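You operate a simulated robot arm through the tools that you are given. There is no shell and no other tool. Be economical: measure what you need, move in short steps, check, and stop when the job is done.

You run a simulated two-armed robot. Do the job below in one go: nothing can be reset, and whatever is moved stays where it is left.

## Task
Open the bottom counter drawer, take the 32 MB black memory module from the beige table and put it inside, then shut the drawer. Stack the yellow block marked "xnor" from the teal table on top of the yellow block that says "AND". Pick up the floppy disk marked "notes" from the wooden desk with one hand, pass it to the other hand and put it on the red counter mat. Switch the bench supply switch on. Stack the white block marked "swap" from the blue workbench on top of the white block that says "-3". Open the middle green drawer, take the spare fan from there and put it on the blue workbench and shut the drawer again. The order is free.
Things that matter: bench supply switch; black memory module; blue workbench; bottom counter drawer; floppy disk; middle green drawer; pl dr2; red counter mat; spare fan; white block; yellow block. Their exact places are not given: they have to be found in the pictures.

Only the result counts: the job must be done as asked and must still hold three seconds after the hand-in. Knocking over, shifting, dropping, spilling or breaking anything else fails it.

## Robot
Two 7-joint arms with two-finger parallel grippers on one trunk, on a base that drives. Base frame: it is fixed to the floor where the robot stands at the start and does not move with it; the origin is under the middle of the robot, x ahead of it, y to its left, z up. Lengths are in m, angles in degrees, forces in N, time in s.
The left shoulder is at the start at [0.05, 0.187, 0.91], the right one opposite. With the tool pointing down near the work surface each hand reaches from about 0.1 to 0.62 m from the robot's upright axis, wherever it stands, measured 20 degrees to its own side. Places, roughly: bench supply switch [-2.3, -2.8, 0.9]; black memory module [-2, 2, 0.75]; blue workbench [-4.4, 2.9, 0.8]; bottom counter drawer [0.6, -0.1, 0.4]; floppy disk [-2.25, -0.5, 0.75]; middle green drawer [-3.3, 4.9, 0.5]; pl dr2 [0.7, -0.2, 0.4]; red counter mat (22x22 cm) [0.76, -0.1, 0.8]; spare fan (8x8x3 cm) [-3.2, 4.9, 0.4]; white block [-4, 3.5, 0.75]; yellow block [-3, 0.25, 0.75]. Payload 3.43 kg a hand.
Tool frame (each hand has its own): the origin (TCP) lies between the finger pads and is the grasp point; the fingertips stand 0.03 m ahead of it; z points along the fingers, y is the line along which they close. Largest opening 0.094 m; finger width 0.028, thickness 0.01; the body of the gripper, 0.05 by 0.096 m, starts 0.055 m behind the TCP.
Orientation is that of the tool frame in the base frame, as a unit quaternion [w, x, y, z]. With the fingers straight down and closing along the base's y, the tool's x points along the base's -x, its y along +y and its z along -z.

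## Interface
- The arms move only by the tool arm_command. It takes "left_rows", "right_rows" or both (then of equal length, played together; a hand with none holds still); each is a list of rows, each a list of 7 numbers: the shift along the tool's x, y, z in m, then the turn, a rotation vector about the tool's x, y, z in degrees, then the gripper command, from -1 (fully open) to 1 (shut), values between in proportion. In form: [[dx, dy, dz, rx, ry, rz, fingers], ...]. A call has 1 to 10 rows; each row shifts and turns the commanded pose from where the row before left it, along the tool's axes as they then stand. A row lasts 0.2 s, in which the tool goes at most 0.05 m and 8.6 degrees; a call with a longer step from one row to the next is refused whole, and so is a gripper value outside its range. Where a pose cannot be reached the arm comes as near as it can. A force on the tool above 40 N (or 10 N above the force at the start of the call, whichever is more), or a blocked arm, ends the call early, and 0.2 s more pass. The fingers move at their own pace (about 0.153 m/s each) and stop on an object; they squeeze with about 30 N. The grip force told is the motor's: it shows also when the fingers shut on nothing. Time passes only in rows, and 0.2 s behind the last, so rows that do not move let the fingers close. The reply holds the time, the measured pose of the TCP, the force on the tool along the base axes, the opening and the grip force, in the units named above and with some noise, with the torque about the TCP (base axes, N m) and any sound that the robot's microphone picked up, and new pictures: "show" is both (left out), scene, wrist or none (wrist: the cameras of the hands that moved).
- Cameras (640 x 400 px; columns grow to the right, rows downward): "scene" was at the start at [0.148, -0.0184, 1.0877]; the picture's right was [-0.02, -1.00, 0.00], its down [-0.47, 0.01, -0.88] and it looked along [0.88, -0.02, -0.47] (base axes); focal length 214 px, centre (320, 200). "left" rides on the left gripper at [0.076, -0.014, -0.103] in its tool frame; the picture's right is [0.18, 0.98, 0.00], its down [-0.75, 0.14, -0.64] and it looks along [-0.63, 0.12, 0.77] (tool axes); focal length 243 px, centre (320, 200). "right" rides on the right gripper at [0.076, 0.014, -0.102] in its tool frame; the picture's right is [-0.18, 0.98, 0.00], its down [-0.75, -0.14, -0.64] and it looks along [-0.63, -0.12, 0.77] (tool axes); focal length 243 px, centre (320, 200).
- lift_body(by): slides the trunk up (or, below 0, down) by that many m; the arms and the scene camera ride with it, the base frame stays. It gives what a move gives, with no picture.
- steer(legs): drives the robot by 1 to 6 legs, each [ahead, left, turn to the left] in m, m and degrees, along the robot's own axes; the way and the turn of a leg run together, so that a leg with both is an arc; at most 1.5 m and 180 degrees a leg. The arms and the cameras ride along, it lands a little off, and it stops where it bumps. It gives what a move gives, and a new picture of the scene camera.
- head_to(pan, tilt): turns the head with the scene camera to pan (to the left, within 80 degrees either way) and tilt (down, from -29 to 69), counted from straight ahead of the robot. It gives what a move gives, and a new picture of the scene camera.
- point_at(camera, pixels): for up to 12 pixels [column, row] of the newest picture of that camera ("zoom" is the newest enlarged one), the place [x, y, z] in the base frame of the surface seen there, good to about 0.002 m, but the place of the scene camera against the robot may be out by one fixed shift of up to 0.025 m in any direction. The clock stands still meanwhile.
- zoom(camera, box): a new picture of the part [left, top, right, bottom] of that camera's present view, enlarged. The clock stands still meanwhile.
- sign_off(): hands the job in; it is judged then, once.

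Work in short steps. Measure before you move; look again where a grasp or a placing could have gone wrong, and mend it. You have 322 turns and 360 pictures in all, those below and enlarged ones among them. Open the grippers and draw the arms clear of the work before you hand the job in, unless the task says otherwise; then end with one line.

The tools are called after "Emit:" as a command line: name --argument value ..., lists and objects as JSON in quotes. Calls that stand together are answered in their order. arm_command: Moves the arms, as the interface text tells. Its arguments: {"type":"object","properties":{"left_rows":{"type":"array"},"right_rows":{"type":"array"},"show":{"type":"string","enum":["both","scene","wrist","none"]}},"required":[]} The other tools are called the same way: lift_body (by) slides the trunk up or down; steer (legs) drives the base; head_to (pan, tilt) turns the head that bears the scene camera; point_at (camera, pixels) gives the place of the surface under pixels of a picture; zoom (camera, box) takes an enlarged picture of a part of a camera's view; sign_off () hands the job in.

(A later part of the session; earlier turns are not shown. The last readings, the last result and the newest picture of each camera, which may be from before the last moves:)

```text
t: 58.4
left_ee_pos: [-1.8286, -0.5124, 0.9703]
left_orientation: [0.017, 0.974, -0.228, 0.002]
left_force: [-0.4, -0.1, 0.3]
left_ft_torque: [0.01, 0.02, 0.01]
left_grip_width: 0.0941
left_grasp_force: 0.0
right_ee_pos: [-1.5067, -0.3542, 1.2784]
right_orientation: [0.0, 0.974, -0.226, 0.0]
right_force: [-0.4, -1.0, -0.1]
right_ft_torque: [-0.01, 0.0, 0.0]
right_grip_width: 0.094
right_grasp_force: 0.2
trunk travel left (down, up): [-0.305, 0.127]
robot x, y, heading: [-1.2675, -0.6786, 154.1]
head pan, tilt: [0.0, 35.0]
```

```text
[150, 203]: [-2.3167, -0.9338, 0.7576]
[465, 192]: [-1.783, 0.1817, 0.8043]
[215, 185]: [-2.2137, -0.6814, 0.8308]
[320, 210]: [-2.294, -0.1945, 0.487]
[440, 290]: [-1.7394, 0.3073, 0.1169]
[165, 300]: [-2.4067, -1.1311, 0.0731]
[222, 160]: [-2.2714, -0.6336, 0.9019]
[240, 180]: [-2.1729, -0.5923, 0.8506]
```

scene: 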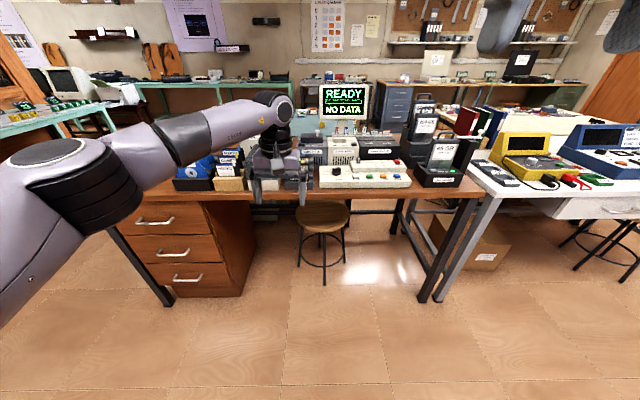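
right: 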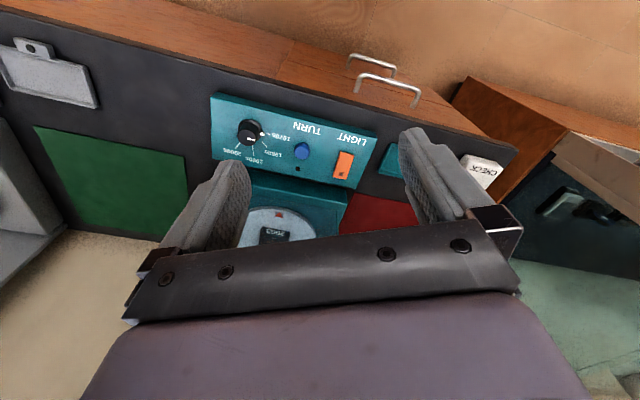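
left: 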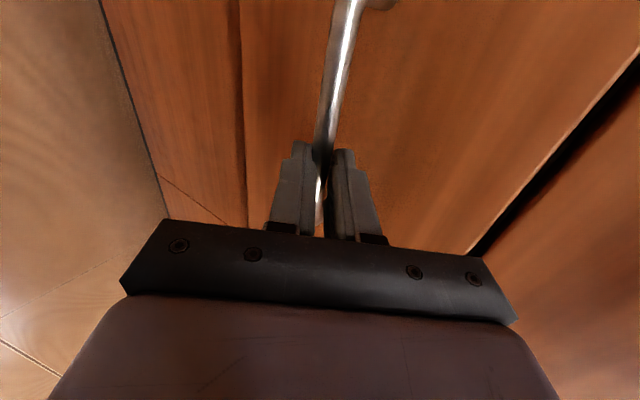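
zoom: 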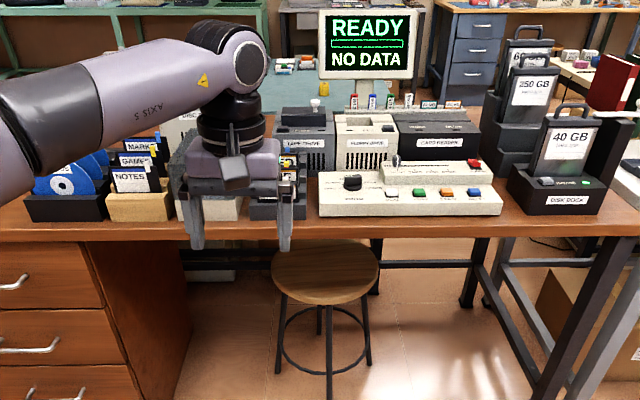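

The "NOTES" floppy stands front-most in a wooden holder at zoom (128,178). I draw the left arm up and back, then drive a bit closer to inspect.

Emit:
arm_command --left_rows '[[0.03, 0, -0.04, 0, 0, 0, -1], [0.03, 0, -0.04, 0, 0, 0, -1], [0.03, 0, -0.04, 0, 0, 0, -1], [0.03, 0, -0.04, 0, 0, 0, -1]]' --show "none"

Emit:
steer --legs '[[0.2, 0.3, 0]]'

Emit:
head_to --pan 0 --tilt 45

```text
t: 59.4
left_ee_pos: [-1.7167, -0.5659, 1.1357]
left_orientation: [0.017, 0.974, -0.228, 0.001]
left_force: [0.5, -0.9, 0.1]
left_ft_torque: [0.01, 0.01, -0.02]
left_grip_width: 0.094
left_grasp_force: 0.0
right_ee_pos: [-1.5065, -0.3544, 1.2795]
right_orientation: [0.0, 0.974, -0.226, -0.001]
right_force: [-0.7, -0.4, -0.4]
right_ft_torque: [0.01, 0.02, 0.02]
right_grip_width: 0.0939
right_grasp_force: 0.1
trunk travel left (down, up): [-0.305, 0.127]
robot x, y, heading: [-1.27, -0.6829, 154.1]
head pan, tilt: [0.0, 35.0]
```

```text
t: 62.7
left_ee_pos: [-2.0322, -0.7494, 1.1326]
left_orientation: [0.017, 0.973, -0.228, 0.002]
left_force: [0.1, -0.4, -0.7]
left_ft_torque: [0.0, 0.0, 0.02]
left_grip_width: 0.0941
left_grasp_force: 0.1
right_ee_pos: [-1.8213, -0.5383, 1.2788]
right_orientation: [0.0, 0.974, -0.227, 0.0]
right_force: [-0.7, 0.4, -1.2]
right_ft_torque: [0.01, 0.02, -0.02]
right_grip_width: 0.0939
right_grasp_force: 0.1
trunk travel left (down, up): [-0.305, 0.127]
robot x, y, heading: [-1.5893, -0.8637, 153.7]
head pan, tilt: [0.0, 35.0]
```

scene: 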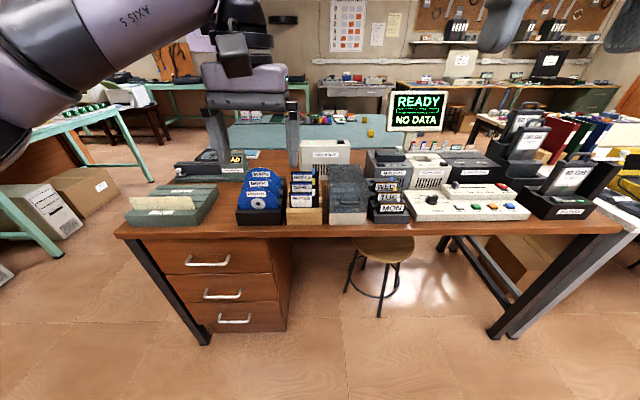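

```text
t: 63.4
left_ee_pos: [-2.0325, -0.7485, 1.1338]
left_orientation: [0.016, 0.973, -0.229, 0.003]
left_force: [0.3, -0.5, -0.8]
left_ft_torque: [-0.02, 0.01, -0.01]
left_grip_width: 0.0939
left_grasp_force: 0.1
right_ee_pos: [-1.8211, -0.5389, 1.2802]
right_orientation: [0.0, 0.974, -0.227, 0.0]
right_force: [0.0, -0.9, 0.5]
right_ft_torque: [0.03, 0.02, 0.0]
right_grip_width: 0.0941
right_grasp_force: 0.1
trunk travel left (down, up): [-0.305, 0.127]
robot x, y, heading: [-1.5835, -0.8634, 153.9]
head pan, tilt: [0.0, 45.0]
```

scene: 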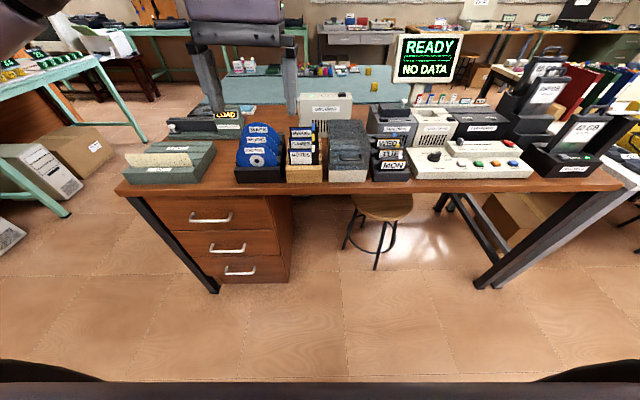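

Emit:
zoom --camera "scene" --box '[220, 100, 420, 225]'

Emit:
point_at --camera "scene" --pixels '[[302, 150], [292, 150], [312, 151], [302, 162], [303, 180], [300, 137], [300, 125], [345, 160], [265, 180]]'

```text
3.20 times, centred on (320, 162) of scene
```

zoom: 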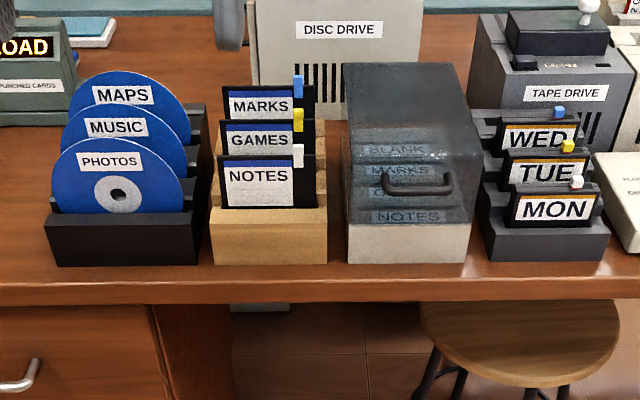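

```text
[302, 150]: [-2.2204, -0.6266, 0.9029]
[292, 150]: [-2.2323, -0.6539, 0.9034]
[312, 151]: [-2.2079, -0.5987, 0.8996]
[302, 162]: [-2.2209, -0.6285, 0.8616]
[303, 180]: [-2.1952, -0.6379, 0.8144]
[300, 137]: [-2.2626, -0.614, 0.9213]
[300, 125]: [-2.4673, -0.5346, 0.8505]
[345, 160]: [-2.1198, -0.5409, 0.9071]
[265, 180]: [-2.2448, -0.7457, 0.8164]
```

There is a second, lidded box beside it whose labels also read "...NOTES". I zoom in harder to tell which holds the floppy.

Emit:
zoom --camera "scene" --box '[280, 110, 380, 190]'

Emit:
point_at --camera "scene" --pixels '[[348, 122], [348, 130], [350, 145], [350, 155], [350, 165], [348, 175], [330, 170], [366, 170]]'

```text
5.00 times, centred on (330, 150) of scene
```

zoom: 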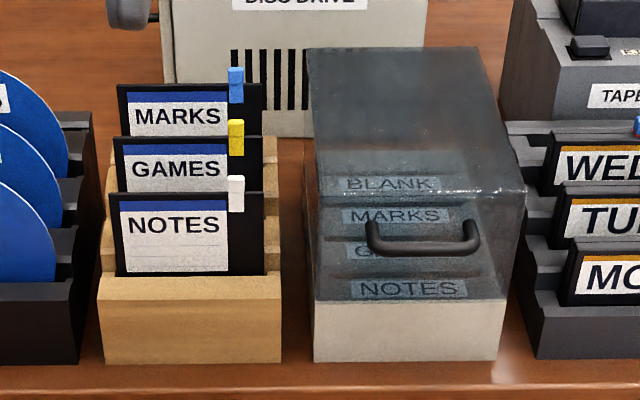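

```text
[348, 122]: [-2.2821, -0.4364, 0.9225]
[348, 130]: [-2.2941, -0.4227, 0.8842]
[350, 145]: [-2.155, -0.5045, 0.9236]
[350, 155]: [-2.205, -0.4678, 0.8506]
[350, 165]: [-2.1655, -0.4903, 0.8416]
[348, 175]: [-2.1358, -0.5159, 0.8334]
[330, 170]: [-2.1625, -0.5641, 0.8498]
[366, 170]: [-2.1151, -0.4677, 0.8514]
```

The wooden rack holds the floppies (the lidded box has only divider labels); NOTES is at about (-2.221,-0.627), top z≈0.91, with 4.3 cm to the one behind. A top grasp needs the fingers to close fore-aft, so I test rolling the left hand by -90°.

Emit:
arm_command --left_rows '[[0, 0, 0, 0, 0, -8.5, -1], [0, 0, 0, 0, 0, -8.5, -1], [0, 0, 0, 0, 0, -8.5, -1], [0, 0, 0, 0, 0, -8.5, -1], [0, 0, 0, 0, 0, -8.5, -1], [0, 0, 0, 0, 0, -8.5, -1], [0, 0, 0, 0, 0, -8.5, -1], [0, 0, 0, 0, 0, -8.5, -1], [0, 0, 0, 0, 0, -8.5, -1], [0, 0, 0, 0, 0, -8.5, -1]]' --show "none"

```text
t: 65.6
left_ee_pos: [-2.0324, -0.748, 1.1331]
left_orientation: [0.014, 0.871, 0.491, -0.011]
left_force: [0.5, -0.1, 0.6]
left_ft_torque: [0.03, 0.0, 0.01]
left_grip_width: 0.0939
left_grasp_force: 0.0
right_ee_pos: [-1.8209, -0.5368, 1.2785]
right_orientation: [0.0, 0.974, -0.227, 0.0]
right_force: [0.7, -0.1, 0.1]
right_ft_torque: [0.03, 0.01, 0.02]
right_grip_width: 0.0937
right_grasp_force: 0.1
trunk travel left (down, up): [-0.305, 0.127]
robot x, y, heading: [-1.5812, -0.8663, 153.6]
head pan, tilt: [0.0, 45.0]
```

The roll works. The floppy is 0.68 m ahead, so I drive 0.15 m closer and shift right 0.07, then look with the left hand camera.

Emit:
steer --legs '[[0.15, -0.07, 1]]'

Emit:
arm_command --left_rows '[[0, 0, 0, 0, 0, -5, -1]]' --show "wrist"

```text
t: 67.0
left_ee_pos: [-2.1382, -0.6263, 1.133]
left_orientation: [0.014, 0.868, 0.496, -0.01]
left_force: [-0.5, -0.1, -0.8]
left_ft_torque: [0.01, 0.0, 0.03]
left_grip_width: 0.0939
left_grasp_force: 0.1
right_ee_pos: [-1.9304, -0.4124, 1.2778]
right_orientation: [0.001, 0.976, -0.218, 0.001]
right_force: [-0.1, 0.3, 0.2]
right_ft_torque: [0.0, 0.0, -0.02]
right_grip_width: 0.0942
right_grasp_force: 0.1
trunk travel left (down, up): [-0.305, 0.127]
robot x, y, heading: [-1.6886, -0.7374, 154.6]
head pan, tilt: [0.0, 45.0]
```

scene: 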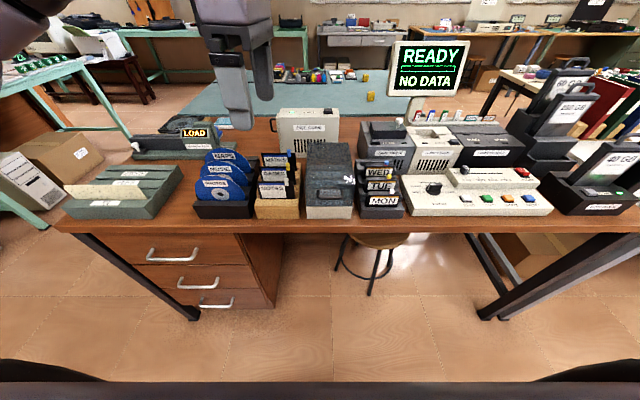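

```text
t: 67.4
left_ee_pos: [-2.1374, -0.6269, 1.1337]
left_orientation: [0.013, 0.846, 0.533, -0.01]
left_force: [-0.3, 0.5, -0.3]
left_ft_torque: [0.0, 0.0, -0.03]
left_grip_width: 0.0941
left_grasp_force: 0.1
right_ee_pos: [-1.9285, -0.4143, 1.279]
right_orientation: [0.001, 0.976, -0.218, 0.0]
right_force: [-0.4, 0.3, 0.4]
right_ft_torque: [0.02, 0.0, -0.01]
right_grip_width: 0.094
right_grasp_force: 0.1
trunk travel left (down, up): [-0.305, 0.127]
robot x, y, heading: [-1.6883, -0.7346, 154.9]
head pan, tilt: [0.0, 45.0]
```

left: 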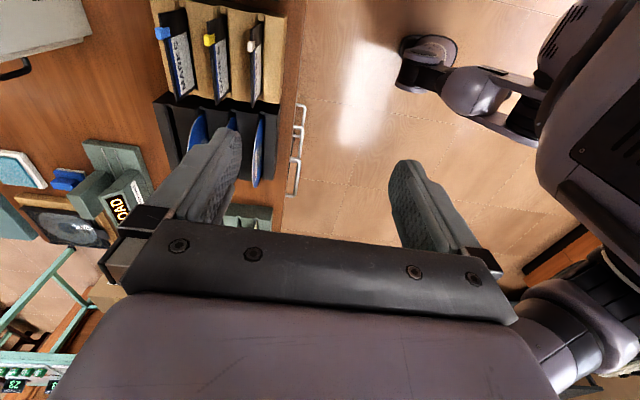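

The hand camera sees the rack: NOTES (white tab) at (257,60). I measure its top edge and the neighbours.

Emit:
point_at --camera "left" --pixels '[[261, 25], [258, 55], [255, 75], [252, 100], [222, 60], [217, 90], [250, 46], [280, 60], [262, 14]]'

Emit:
zoom --camera "left" --box '[140, 0, 320, 112]'

```text
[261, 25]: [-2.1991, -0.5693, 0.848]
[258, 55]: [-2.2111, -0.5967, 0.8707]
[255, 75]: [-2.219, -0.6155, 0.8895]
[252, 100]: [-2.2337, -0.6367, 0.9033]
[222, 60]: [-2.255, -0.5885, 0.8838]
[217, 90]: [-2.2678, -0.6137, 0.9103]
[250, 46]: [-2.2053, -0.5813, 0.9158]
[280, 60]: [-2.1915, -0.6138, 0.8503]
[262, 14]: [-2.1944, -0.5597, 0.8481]
```

```text
3.56 times, centred on (230, 56) of left
```

zoom: 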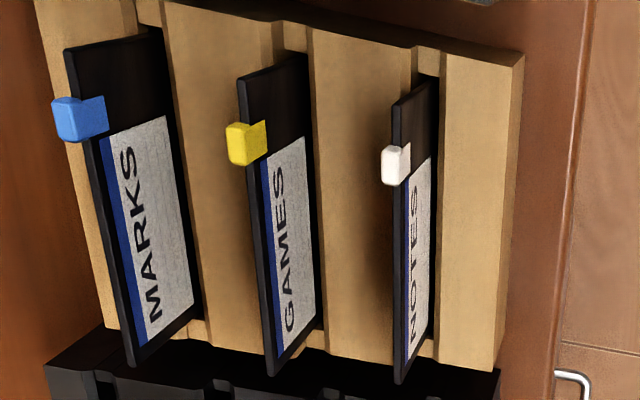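

I measure precisely along NOTES' top edge in the enlarged picture.

Emit:
point_at --camera "zoom" --pixels '[[397, 118], [397, 200], [398, 250], [399, 300], [400, 360], [396, 165], [252, 200], [268, 350], [430, 330]]'

```text
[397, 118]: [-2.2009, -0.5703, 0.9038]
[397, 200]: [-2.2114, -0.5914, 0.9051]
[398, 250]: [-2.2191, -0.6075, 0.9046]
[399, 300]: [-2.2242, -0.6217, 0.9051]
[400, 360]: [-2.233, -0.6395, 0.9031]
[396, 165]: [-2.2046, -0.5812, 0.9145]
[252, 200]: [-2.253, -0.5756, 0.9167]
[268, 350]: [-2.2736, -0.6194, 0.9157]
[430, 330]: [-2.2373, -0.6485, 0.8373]
```

Top edge lies at z≈0.904, from (-2.201,-0.570) to (-2.233,-0.640), with 4.5 cm to GAMES. I move above a grip point (-2.2225,-0.617), half closing the fingers.

Emit:
arm_command --left_rows '[[0, 0, 0, 0.82, 1.71, 0, 0.1], [-0.0093, -0.027, 0.0267, 0, 0, 0, 0.1], [-0.0093, -0.027, 0.0267, 0, 0, 0, 0.1], [-0.0093, -0.027, 0.0267, 0, 0, 0, 0.1], [0, 0, 0.04, 0, 0, 0, 0.1], [0, 0, 0.03, 0, 0, 0, 0.1]]'

```text
t: 68.8
left_ee_pos: [-2.2228, -0.6168, 0.9822]
left_orientation: [0.0, 0.846, 0.534, -0.001]
left_force: [-0.2, 0.3, -0.7]
left_ft_torque: [0.0, -0.03, 0.01]
left_grip_width: 0.0425
left_grasp_force: 0.1
right_ee_pos: [-1.9299, -0.4143, 1.2781]
right_orientation: [-0.001, 0.976, -0.218, -0.001]
right_force: [0.5, -0.3, 0.3]
right_ft_torque: [0.01, 0.03, 0.0]
right_grip_width: 0.0939
right_grasp_force: 0.1
trunk travel left (down, up): [-0.305, 0.127]
robot x, y, heading: [-1.6907, -0.7368, 154.9]
head pan, tilt: [0.0, 45.0]
```

scene: 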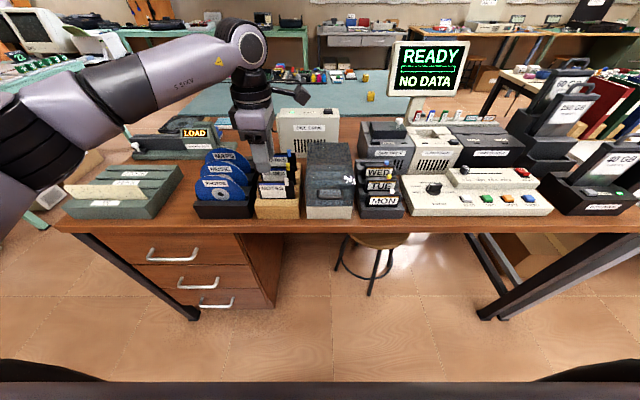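
left: 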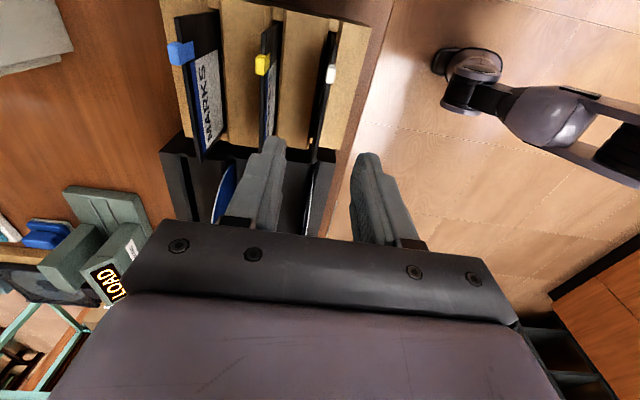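

I check NOTES' edge again from here (around (325,90)) before descending.

Emit:
zoom --camera "left" --box '[230, 20, 390, 180]'

Emit:
point_at --camera "left" --pixels '[[329, 40], [324, 95], [319, 120], [315, 145]]'

```text
2.50 times, centred on (310, 100) of left
```

zoom: 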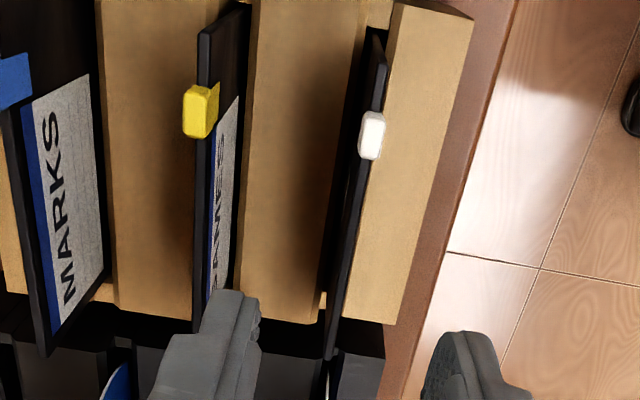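

```text
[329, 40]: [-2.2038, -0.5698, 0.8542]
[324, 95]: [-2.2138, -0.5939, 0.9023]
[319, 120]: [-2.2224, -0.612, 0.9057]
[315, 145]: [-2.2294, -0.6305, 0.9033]
```

The edge passes within 2 mm of the finger centre. I descend 9 cm, grip, and check.

Emit:
arm_command --left_rows '[[0, 0, 0.03, 0, 0, 0, 0.1], [0, 0, 0.03, 0, 0, 0, 0.1], [0, 0, 0.03, 0, 0, 0, 0.1], [0, 0, 0, 0, 0, 0, 1], [0, 0, 0, 0, 0, 0, 1], [0, 0, 0, 0, 0, 0, 1]]'

```text
t: 70.2
left_ee_pos: [-2.2235, -0.6137, 0.8926]
left_orientation: [-0.001, 0.845, 0.534, -0.002]
left_force: [-0.5, 0.5, 0.1]
left_ft_torque: [0.0, 0.0, -0.01]
left_grip_width: 0.0073
left_grasp_force: 29.4
right_ee_pos: [-1.9307, -0.4141, 1.2786]
right_orientation: [0.001, 0.976, -0.218, 0.0]
right_force: [0.6, 0.4, 0.6]
right_ft_torque: [-0.01, 0.0, -0.02]
right_grip_width: 0.0941
right_grasp_force: 0.0
trunk travel left (down, up): [-0.305, 0.127]
robot x, y, heading: [-1.6874, -0.7377, 154.8]
head pan, tilt: [0.0, 45.0]
```

scene: 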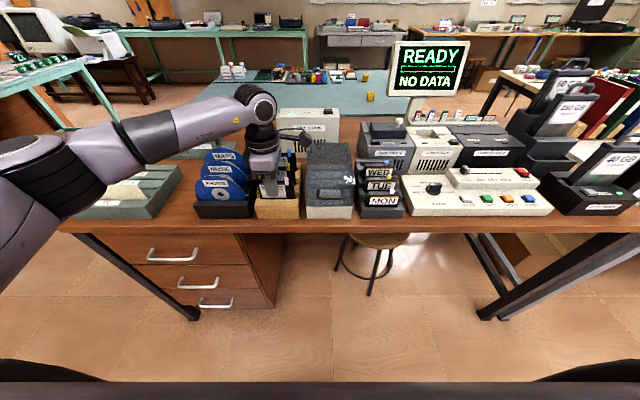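
left: 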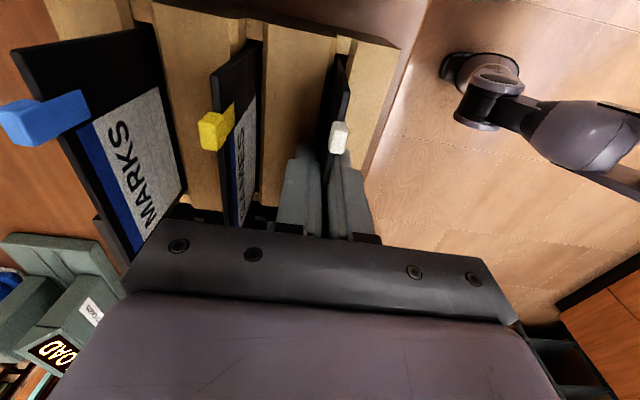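

Gripped (width 7 mm). I lift straight up 0.25 m.

Emit:
arm_command --left_rows '[[0, 0, -0.02, 0, 0, 0, 1], [0, 0, -0.02, 0, 0, 0, 1], [0, 0, -0.03, 0, 0, 0, 1], [0, 0, -0.04, 0, 0, 0, 1], [0, 0, -0.04, 0, 0, 0, 1], [0, 0, -0.04, 0, 0, 0, 1], [0, 0, -0.04, 0, 0, 0, 1]]'

```text
t: 71.8
left_ee_pos: [-2.2264, -0.6186, 1.1235]
left_orientation: [0.0, 0.846, 0.533, -0.001]
left_force: [0.4, -0.1, 0.5]
left_ft_torque: [0.0, -0.02, 0.01]
left_grip_width: 0.0074
left_grasp_force: 30.4
right_ee_pos: [-1.9295, -0.4142, 1.2784]
right_orientation: [0.001, 0.976, -0.218, 0.0]
right_force: [1.5, -0.2, 0.8]
right_ft_torque: [0.01, 0.01, 0.01]
right_grip_width: 0.094
right_grasp_force: 0.0
trunk travel left (down, up): [-0.305, 0.127]
robot x, y, heading: [-1.6889, -0.7374, 155.0]
head pan, tilt: [0.0, 45.0]
```

scene: 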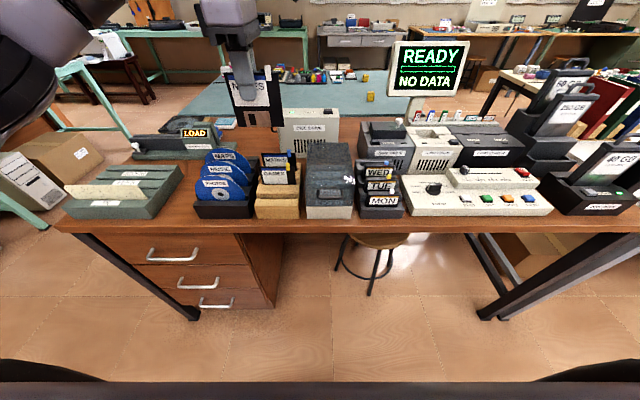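
left: 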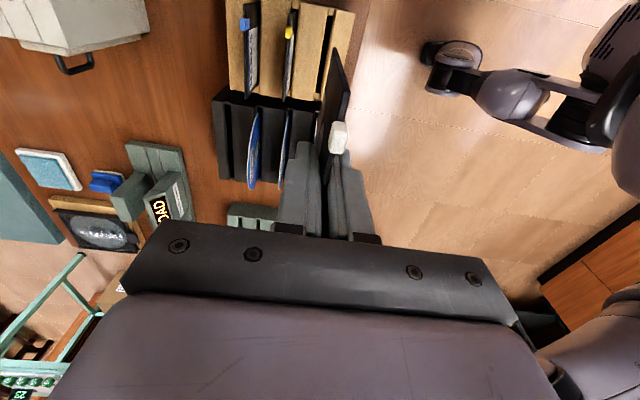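

The floppy is lifted cleanly. I back away from the desk and begin turning the right hand to point left for the handover.

Emit:
steer --legs '[[-0.5, 0, 0]]'

Emit:
arm_command --right_rows '[[0, 0, 0, -8.5, 0, 0, -1], [0, 0, 0, -8.5, 0, 0, -1], [0, 0, 0, -8.5, 0, 0, -1], [0, 0, 0, -8.5, 0, 0, -1], [0, 0, 0, -8.5, 0, 0, -1], [0, 0, 0, -8.5, 0, 0, -1], [0, 0, 0, -8.5, 0, 0, -1], [0, 0, 0, -8.5, 0, 0, -1], [0, 0, 0, -8.5, 0, 0, -1], [0, 0, 0, -8.5, 0, 0, -1]]' --show "scene"

```text
t: 74.8
left_ee_pos: [-1.7671, -0.8345, 1.1238]
left_orientation: [-0.001, 0.846, 0.533, -0.002]
left_force: [0.4, -0.6, -0.9]
left_ft_torque: [0.0, 0.03, 0.03]
left_grip_width: 0.0072
left_grasp_force: 30.3
right_ee_pos: [-1.4701, -0.6304, 1.2797]
right_orientation: [-0.001, 0.975, -0.22, 0.0]
right_force: [0.3, -0.6, 0.6]
right_ft_torque: [0.02, 0.06, -0.02]
right_grip_width: 0.0941
right_grasp_force: 0.1
trunk travel left (down, up): [-0.305, 0.127]
robot x, y, heading: [-1.2311, -0.9542, 154.7]
head pan, tilt: [0.0, 45.0]
```

scene: 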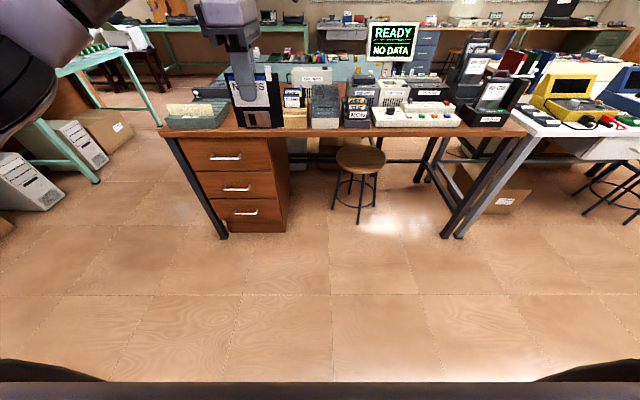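

```text
t: 77.0
left_ee_pos: [-1.767, -0.8333, 1.1227]
left_orientation: [-0.001, 0.846, 0.533, -0.001]
left_force: [-0.1, 0.0, -1.3]
left_ft_torque: [0.01, 0.02, 0.0]
left_grip_width: 0.0072
left_grasp_force: 30.2
right_ee_pos: [-1.4684, -0.6295, 1.2781]
right_orientation: [0.66, 0.718, -0.161, -0.149]
right_force: [-0.6, -0.4, 0.0]
right_ft_torque: [0.01, 0.02, -0.03]
right_grip_width: 0.0939
right_grasp_force: 0.1
trunk travel left (down, up): [-0.305, 0.127]
robot x, y, heading: [-1.2286, -0.9497, 154.6]
head pan, tilt: [0.0, 45.0]
```

scene: 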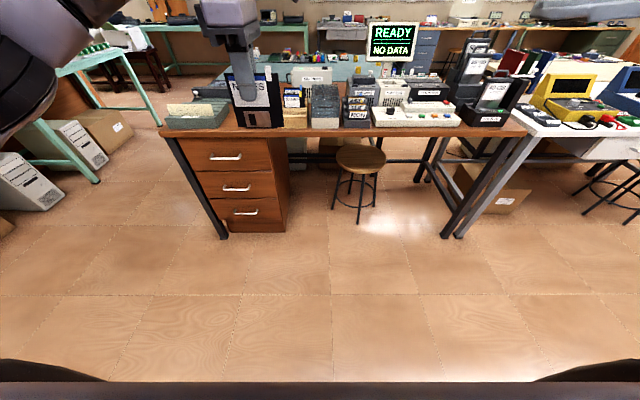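

The turn inward works; now I roll the right hand +90° about its axis.

Emit:
arm_command --right_rows '[[0, 0, 0, -5, 0, 0, -1], [0, 0, 0, 0, 0, 8.5, -1], [0, 0, 0, 0, 0, 8.5, -1], [0, 0, 0, 0, 0, 8.5, -1], [0, 0, 0, 0, 0, 8.5, -1], [0, 0, 0, 0, 0, 8.5, -1], [0, 0, 0, 0, 0, 8.5, -1], [0, 0, 0, 0, 0, 8.5, -1], [0, 0, 0, 0, 0, 8.5, -1], [0, 0, 0, 0, 0, 8.5, -1]]' --show "wrist"

```text
t: 79.2
left_ee_pos: [-1.7666, -0.8337, 1.1238]
left_orientation: [0.0, 0.846, 0.533, -0.002]
left_force: [-0.6, 0.0, -0.3]
left_ft_torque: [-0.01, 0.04, 0.01]
left_grip_width: 0.0074
left_grasp_force: 30.4
right_ee_pos: [-1.4696, -0.6307, 1.2792]
right_orientation: [0.638, 0.445, -0.549, 0.307]
right_force: [-0.5, 0.0, 0.4]
right_ft_torque: [-0.03, -0.02, 0.01]
right_grip_width: 0.0938
right_grasp_force: 0.1
trunk travel left (down, up): [-0.305, 0.127]
robot x, y, heading: [-1.2274, -0.9541, 154.3]
head pan, tilt: [0.0, 45.0]
```

right: 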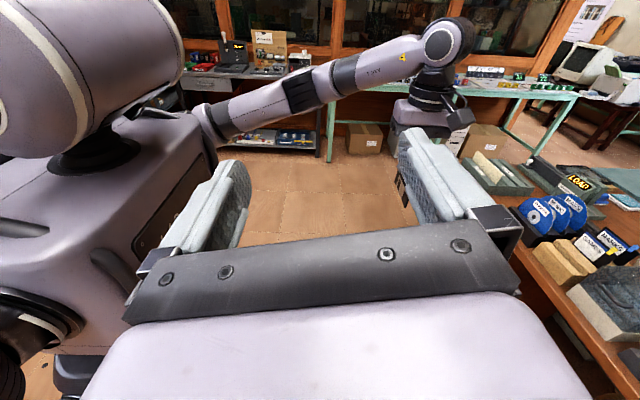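

I finish the roll and bring the right hand level with the floppy, still well to its right, to look at it.

Emit:
arm_command --right_rows '[[0, 0, 0, 0, 0, 8.5, -1], [0, 0, 0, 0, 0, 5, -1], [-0.03, 0.0302, 0, 0, 0, 0, -1], [-0.03, 0.0302, 0, 0, 0, 0, -1], [-0.03, 0.0302, 0, 0, 0, 0, -1], [-0.03, 0.0302, 0, 0, 0, 0, -1], [-0.03, 0.0302, 0, 0, 0, 0, -1], [-0.03, 0.0302, 0, 0, 0, 0, -1]]'

```text
t: 81.0
left_ee_pos: [-1.7682, -0.8342, 1.1238]
left_orientation: [0.0, 0.846, 0.533, -0.001]
left_force: [-0.7, 0.1, 0.2]
left_ft_torque: [0.01, 0.02, 0.01]
left_grip_width: 0.0069
left_grasp_force: 29.7
right_ee_pos: [-1.6339, -0.5547, 1.099]
right_orientation: [-0.597, -0.379, 0.597, -0.379]
right_force: [0.1, 0.4, -0.6]
right_ft_torque: [0.01, 0.0, 0.03]
right_grip_width: 0.0941
right_grasp_force: 0.1
trunk travel left (down, up): [-0.305, 0.127]
robot x, y, heading: [-1.2311, -0.9558, 154.5]
head pan, tilt: [0.0, 45.0]
```

scene: 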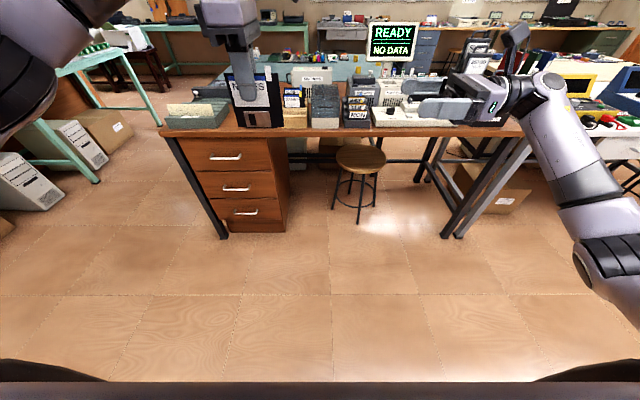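
right: 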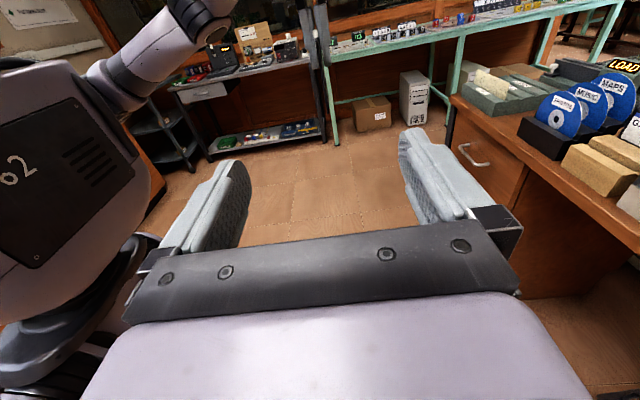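

I measure the held floppy's edges in the scene picture, (232,100), (278,105), (262,127), and the left fingertip.

Emit:
zoom --camera "scene" --box '[180, 20, 340, 140]'

Emit:
point_at --camera "scene" --pixels '[[232, 100], [281, 115], [278, 100], [275, 85], [262, 127], [240, 127], [246, 90], [250, 120], [465, 105], [465, 85]]'

```text
3.33 times, centred on (260, 80) of scene
```

zoom: 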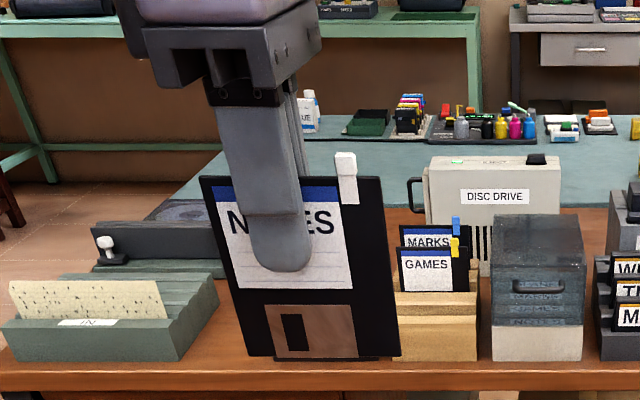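

```text
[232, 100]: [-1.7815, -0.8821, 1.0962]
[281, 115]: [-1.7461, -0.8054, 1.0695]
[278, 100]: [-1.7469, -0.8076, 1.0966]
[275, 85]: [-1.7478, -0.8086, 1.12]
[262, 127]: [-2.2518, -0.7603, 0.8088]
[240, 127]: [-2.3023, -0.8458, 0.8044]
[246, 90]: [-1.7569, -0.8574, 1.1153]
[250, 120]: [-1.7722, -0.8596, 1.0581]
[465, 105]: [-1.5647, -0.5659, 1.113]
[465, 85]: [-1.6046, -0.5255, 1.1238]
```

Floppy centre is about 1 cm right of the left TCP, right edge about 5.3 cm right. I move the right hand in to take the lower right edge at z≈1.072, stopping 5 cm short first.

Emit:
arm_command --right_rows '[[-0.027, 0.0023, 0.03, 0, 0, 0, 0], [0, 0, 0.047, 0, 0, 0, 0], [0, 0, 0.047, 0, 0, 0, 0], [0, 0, 0.047, 0, 0, 0, 0], [0, 0, 0.045, 0, 0, 0, 0]]'

Emit:
zoom --camera "scene" --box '[180, 20, 380, 145]'

```text
t: 82.2
left_ee_pos: [-1.7679, -0.8352, 1.1222]
left_orientation: [-0.001, 0.846, 0.533, -0.002]
left_force: [-0.7, 0.3, -0.5]
left_ft_torque: [-0.01, 0.0, 0.01]
left_grip_width: 0.0068
left_grasp_force: 30.0
right_ee_pos: [-1.7315, -0.7475, 1.0738]
right_orientation: [0.597, 0.379, -0.597, 0.379]
right_force: [0.3, 0.2, 0.5]
right_ft_torque: [0.01, -0.01, 0.0]
right_grip_width: 0.0467
right_grasp_force: 0.1
trunk travel left (down, up): [-0.305, 0.127]
robot x, y, heading: [-1.234, -0.9532, 154.5]
head pan, tilt: [0.0, 45.0]
```

scene: 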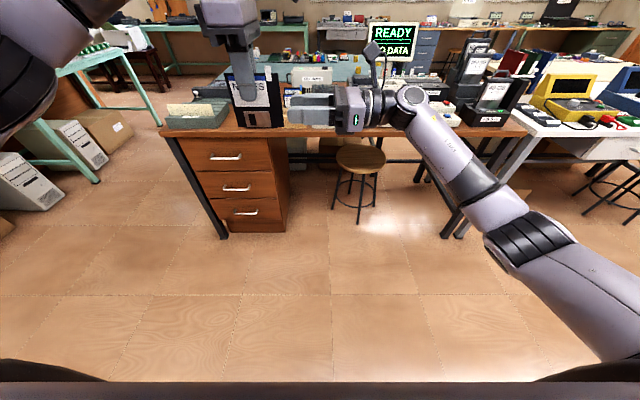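
right: 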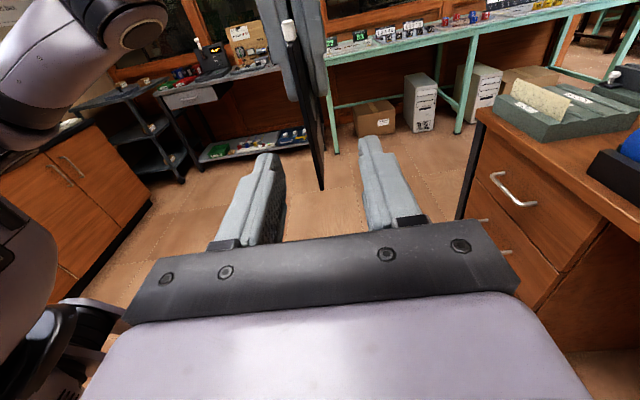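

```text
3.20 times, centred on (280, 82) of scene
```

zoom: 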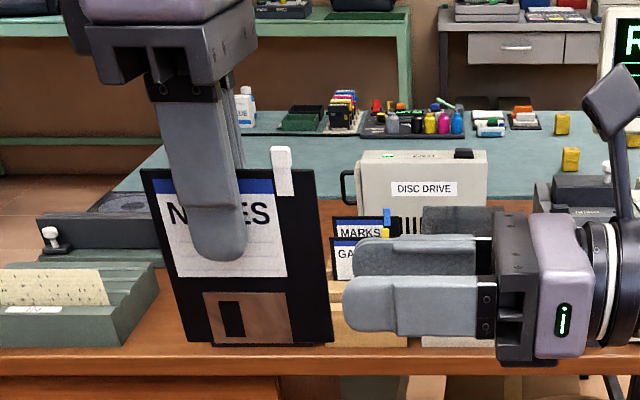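

The right camera sees the floppy's edge centred between its fingers at (317,150). I measure that edge before closing in.

Emit:
point_at --camera "right" --pixels '[[321, 186], [316, 160], [308, 120], [299, 75], [290, 30]]'

```text
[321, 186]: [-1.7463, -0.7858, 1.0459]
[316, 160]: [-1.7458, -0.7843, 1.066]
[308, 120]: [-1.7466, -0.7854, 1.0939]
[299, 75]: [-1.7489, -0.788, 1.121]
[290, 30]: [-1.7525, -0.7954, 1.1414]
```

Edge is at (-1.746,-0.785), z 1.045–1.136, as expected. I advance 5 cm and close the right hand.

Emit:
arm_command --right_rows '[[0, -0.003, 0.025, 0, 0, 0, 0], [0, 0, 0.0255, 0, 0, 0, 0], [0, 0, 0, 0, 0, 0, 1], [0, 0, 0, 0, 0, 0, 1], [0, 0, 0, 0, 0, 0, 1]]' --show "wrist"

Emit:
zoom --camera "scene" --box '[180, 20, 380, 145]'

```text
t: 83.4
left_ee_pos: [-1.7676, -0.8341, 1.1226]
left_orientation: [-0.001, 0.846, 0.533, -0.002]
left_force: [2.0, -0.7, -0.7]
left_ft_torque: [-0.08, -0.02, -0.09]
left_grip_width: 0.0074
left_grasp_force: 29.8
right_ee_pos: [-1.7489, -0.7952, 1.0719]
right_orientation: [0.598, 0.377, -0.598, 0.378]
right_force: [-2.1, 1.3, 0.8]
right_ft_torque: [-0.01, -0.06, -0.08]
right_grip_width: 0.007
right_grasp_force: 30.0
trunk travel left (down, up): [-0.305, 0.127]
robot x, y, heading: [-1.2323, -0.9536, 154.6]
head pan, tilt: [0.0, 45.0]
```

right: 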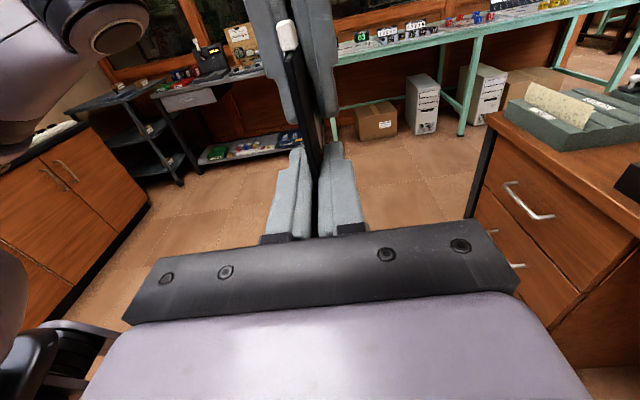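

```text
3.20 times, centred on (280, 82) of scene
```

zoom: 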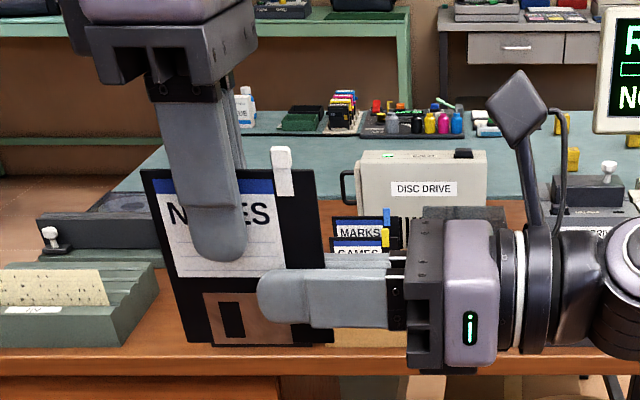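

The right hand holds it too (7 mm, 30 N). I open the left hand and lift it straight up off the disk.

Emit:
arm_command --left_rows '[[0, 0, 0, 0, 0, 0, 0.3], [0, 0, 0, 0, 0, 0, 0.3], [0, 0, -0.04, 0, 0, 0, 0.3], [0, 0, -0.04, 0, 0, 0, 0.3], [0, 0, -0.04, 0, 0, 0, 0.3]]' --show "scene"

```text
t: 84.6
left_ee_pos: [-1.756, -0.8334, 1.1999]
left_orientation: [-0.001, 0.846, 0.533, -0.002]
left_force: [0.0, 0.3, -0.3]
left_ft_torque: [-0.04, 0.0, 0.0]
left_grip_width: 0.0329
left_grasp_force: 0.0
left hand out of reach, approached as far as the arm can: row 4, 5
right_ee_pos: [-1.7484, -0.7972, 1.072]
right_orientation: [0.597, 0.378, -0.597, 0.379]
right_force: [-0.7, 1.1, -0.4]
right_ft_torque: [-0.02, 0.01, -0.03]
right_grip_width: 0.0071
right_grasp_force: 30.6
trunk travel left (down, up): [-0.305, 0.127]
robot x, y, heading: [-1.226, -0.9552, 154.5]
head pan, tilt: [0.0, 45.0]
```

scene: 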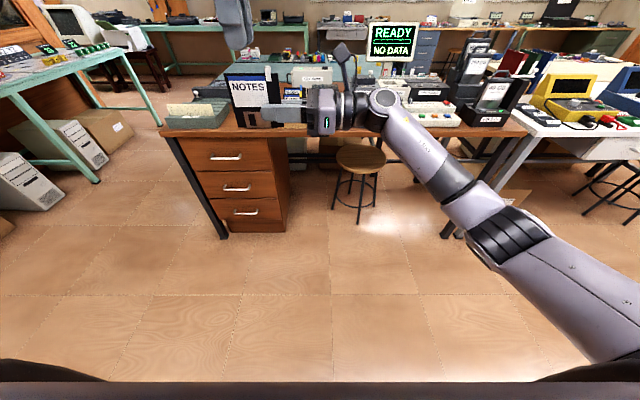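

Handover done: the right hand alone holds the floppy. I draw both hands in, unrolling the left.

Emit:
arm_command --right_rows '[[0, -0.02, -0.02, 0, 0, 0, 1], [0, -0.02, -0.02, 0, 0, 0, 1], [0, -0.02, -0.02, 0, 0, 0, 1], [0, -0.02, -0.02, 0, 0, 0, 1], [0, -0.02, -0.02, 0, 0, 0, 1], [0, -0.02, -0.02, 0, 0, 0, 1], [0, -0.02, 0, 0, 0, 0, 1], [0, -0.02, 0, 0, 0, 0, 1], [0, -0.01, 0, 0, 0, 0, 1], [0, 0, 0, 0, 0, 0, 1]]' --left_rows '[[0, 0, 0, 0, 0, 8.5, -1], [0, 0, 0, 0, 0, 8.5, -1], [0, 0, 0, 0, 0, 8.5, -1], [0, 0, 0, 0, 0, 8.5, -1], [0, 0, 0, 0, 0, 8.5, -1], [0, 0, 0, 0, 0, 8.5, -1], [0, 0, 0, 0, 0, 8.5, -1], [0, 0, 0, 0, 0, 8.5, -1], [0, 0, 0, 0, 0, 8.5, -1], [0, 0, 0, 0, 0, 8.5, -1]]' --show "none"

Emit:
arm_command --left_rows '[[0.04, 0.03, 0, 0, 0, 6, -1], [0.04, 0.03, 0, 0, 0, 0, -1], [0.04, 0.0, 0, 0, 0, 0, -1]]' --show "none"

Emit:
steer --legs '[[-0.1, 0, 0], [0, 0, 90]]'

Emit:
head_to --pan 0 --tilt 20

```text
t: 86.8
left_ee_pos: [-1.7559, -0.8306, 1.2007]
left_orientation: [0.001, 0.984, -0.18, -0.001]
left_force: [-0.4, -0.3, 0.3]
left_ft_torque: [0.01, -0.02, -0.03]
left_grip_width: 0.0938
left_grasp_force: 0.1
right_ee_pos: [-1.5394, -0.7574, 1.071]
right_orientation: [-0.598, -0.377, 0.598, -0.378]
right_force: [0.9, 0.4, 0.4]
right_ft_torque: [0.03, 0.02, -0.03]
right_grip_width: 0.0071
right_grasp_force: 30.0
trunk travel left (down, up): [-0.305, 0.127]
robot x, y, heading: [-1.2324, -0.9529, 154.5]
head pan, tilt: [0.0, 45.0]
```

```text
t: 87.6
left_ee_pos: [-1.6744, -0.9358, 1.1999]
left_orientation: [0.001, 0.973, -0.229, -0.001]
left_force: [0.3, -0.5, 0.2]
left_ft_torque: [0.01, -0.01, 0.02]
left_grip_width: 0.0938
left_grasp_force: 0.1
right_ee_pos: [-1.5384, -0.757, 1.0727]
right_orientation: [-0.597, -0.378, 0.598, -0.378]
right_force: [-1.1, -0.2, 0.0]
right_ft_torque: [-0.01, -0.03, 0.01]
right_grip_width: 0.0069
right_grasp_force: 29.6
trunk travel left (down, up): [-0.305, 0.127]
robot x, y, heading: [-1.2275, -0.9545, 154.4]
head pan, tilt: [0.0, 45.0]
```

```text
t: 92.5
left_ee_pos: [-1.1637, -1.4413, 1.1995]
left_orientation: [0.001, 0.855, 0.519, 0.0]
left_force: [-0.1, -0.9, 0.6]
left_ft_torque: [0.0, 0.01, 0.0]
left_grip_width: 0.0939
left_grasp_force: 0.1
right_ee_pos: [-1.3409, -1.3054, 1.0706]
right_orientation: [0.16, 0.689, -0.16, 0.689]
right_force: [0.1, 0.5, -0.1]
right_ft_torque: [0.0, -0.01, -0.02]
right_grip_width: 0.0073
right_grasp_force: 30.1
trunk travel left (down, up): [-0.305, 0.127]
robot x, y, heading: [-1.1353, -0.9977, -116.3]
head pan, tilt: [0.0, 45.0]
```

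scene: 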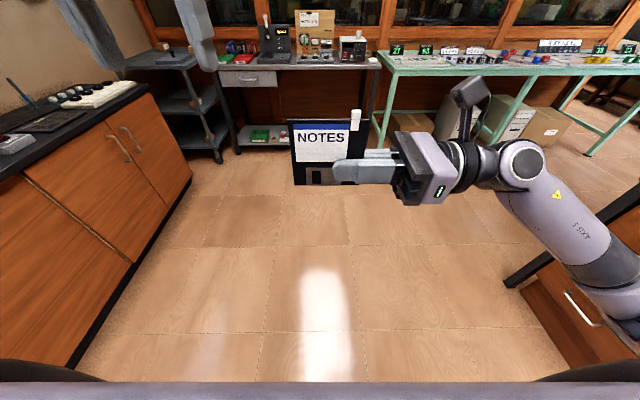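

```text
t: 93.4
left_ee_pos: [-1.1651, -1.4405, 1.1983]
left_orientation: [0.001, 0.855, 0.519, -0.001]
left_force: [0.1, -0.2, 0.0]
left_ft_torque: [-0.01, 0.02, 0.0]
left_grip_width: 0.0939
left_grasp_force: 0.0
right_ee_pos: [-1.3409, -1.3062, 1.0724]
right_orientation: [0.16, 0.689, -0.159, 0.688]
right_force: [-0.5, -0.3, -0.5]
right_ft_torque: [0.01, 0.01, 0.04]
right_grip_width: 0.0071
right_grasp_force: 29.9
trunk travel left (down, up): [-0.305, 0.127]
robot x, y, heading: [-1.1406, -1.0, -116.4]
head pan, tilt: [0.0, 20.0]
```

scene: 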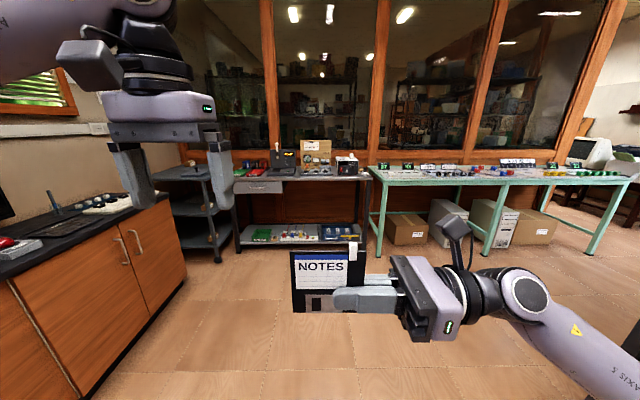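

The wall bench with instruments is ahead; I zoom on its top to find the bench supply and measure it.

Emit:
zoom --camera "scene" --box '[220, 125, 400, 240]'

Emit:
point_at --camera "scene" --pixels '[[348, 167], [318, 165], [285, 162], [250, 172], [300, 178], [350, 176], [270, 187], [310, 150]]'

```text
3.48 times, centred on (310, 182) of scene
```

zoom: 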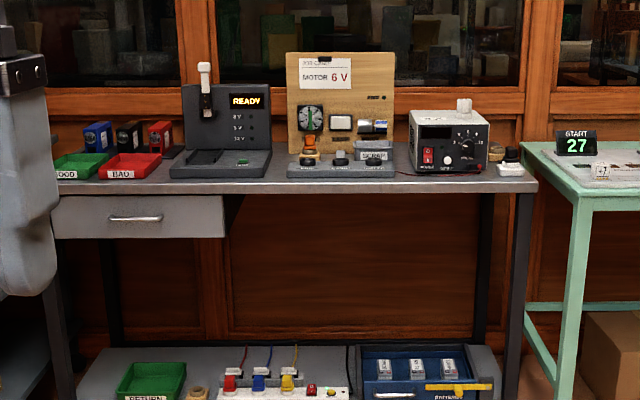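

```text
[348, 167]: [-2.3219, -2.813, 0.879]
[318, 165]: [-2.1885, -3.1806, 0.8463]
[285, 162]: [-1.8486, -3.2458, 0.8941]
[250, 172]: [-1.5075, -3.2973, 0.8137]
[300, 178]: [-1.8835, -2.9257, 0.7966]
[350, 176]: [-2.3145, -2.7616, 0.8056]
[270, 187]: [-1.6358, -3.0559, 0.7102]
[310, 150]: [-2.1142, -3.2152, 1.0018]
```

The supply with a red rocker switch stands at about (-2.32,-2.81,0.88). I drive nearer, bringing it ahead of the left arm.

Emit:
steer --legs '[[1.2, -0.4, 1]]'

Emit:
head_to --pan 0 --tilt 40

```text
t: 99.7
left_ee_pos: [-2.0473, -2.3231, 1.1992]
left_orientation: [0.001, 0.857, 0.515, 0.0]
left_force: [0.1, -0.5, -0.1]
left_ft_torque: [-0.03, 0.04, -0.01]
left_grip_width: 0.0939
left_grasp_force: 0.2
right_ee_pos: [-2.2211, -2.1857, 1.0711]
right_orientation: [0.164, 0.688, -0.164, 0.688]
right_force: [-0.4, 0.5, 0.8]
right_ft_torque: [0.03, 0.03, -0.01]
right_grip_width: 0.0069
right_grasp_force: 29.8
trunk travel left (down, up): [-0.305, 0.127]
robot x, y, heading: [-2.0166, -1.8754, -117.1]
head pan, tilt: [0.0, 20.0]
```

scene: 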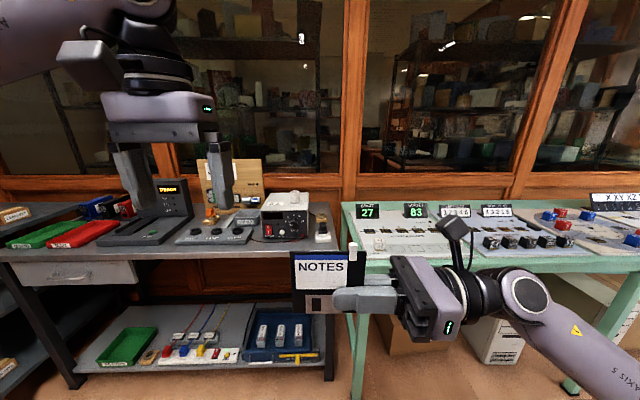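

```text
t: 100.5
left_ee_pos: [-2.0466, -2.3234, 1.1998]
left_orientation: [0.001, 0.857, 0.515, 0.0]
left_force: [0.6, -0.1, 0.1]
left_ft_torque: [-0.01, 0.03, -0.01]
left_grip_width: 0.0943
left_grasp_force: 0.1
right_ee_pos: [-2.223, -2.1856, 1.0719]
right_orientation: [0.165, 0.688, -0.165, 0.688]
right_force: [-0.4, -0.3, -0.2]
right_ft_torque: [-0.01, 0.0, 0.0]
right_grip_width: 0.0072
right_grasp_force: 29.9
trunk travel left (down, up): [-0.305, 0.127]
robot x, y, heading: [-2.0165, -1.881, -117.1]
head pan, tilt: [0.0, 40.0]
```

scene: 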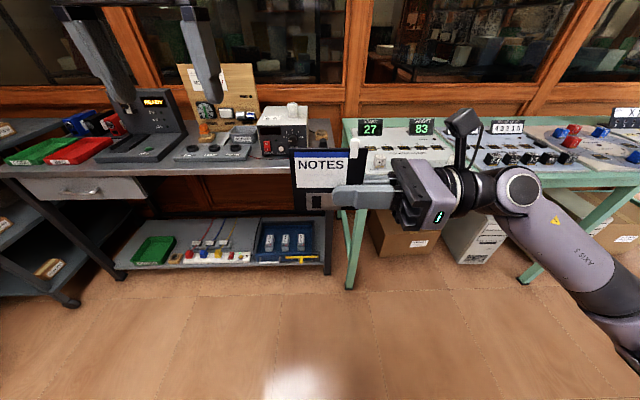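

Emit:
zoom --camera "scene" --box '[225, 80, 335, 170]'

Emit:
point_at --camera "scene" --pixels '[[266, 146], [262, 155], [305, 152], [305, 130], [280, 120], [300, 165], [240, 155]]'

```text
4.44 times, centred on (280, 125) of scene
```

zoom: 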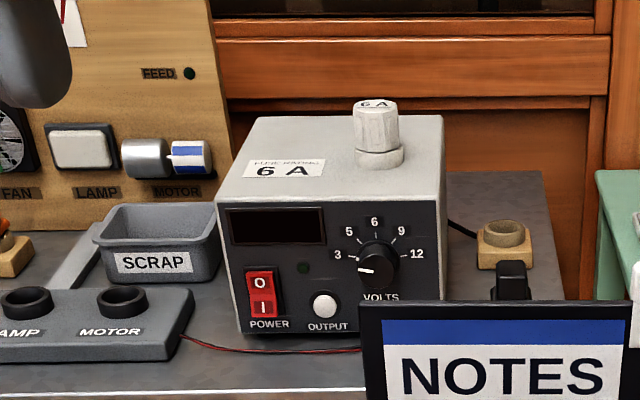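

```text
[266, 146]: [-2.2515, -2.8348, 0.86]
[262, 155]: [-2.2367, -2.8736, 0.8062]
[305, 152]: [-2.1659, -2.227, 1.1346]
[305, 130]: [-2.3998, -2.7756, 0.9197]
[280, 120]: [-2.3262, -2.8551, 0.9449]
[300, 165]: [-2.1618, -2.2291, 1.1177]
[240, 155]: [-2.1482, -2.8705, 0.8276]
```

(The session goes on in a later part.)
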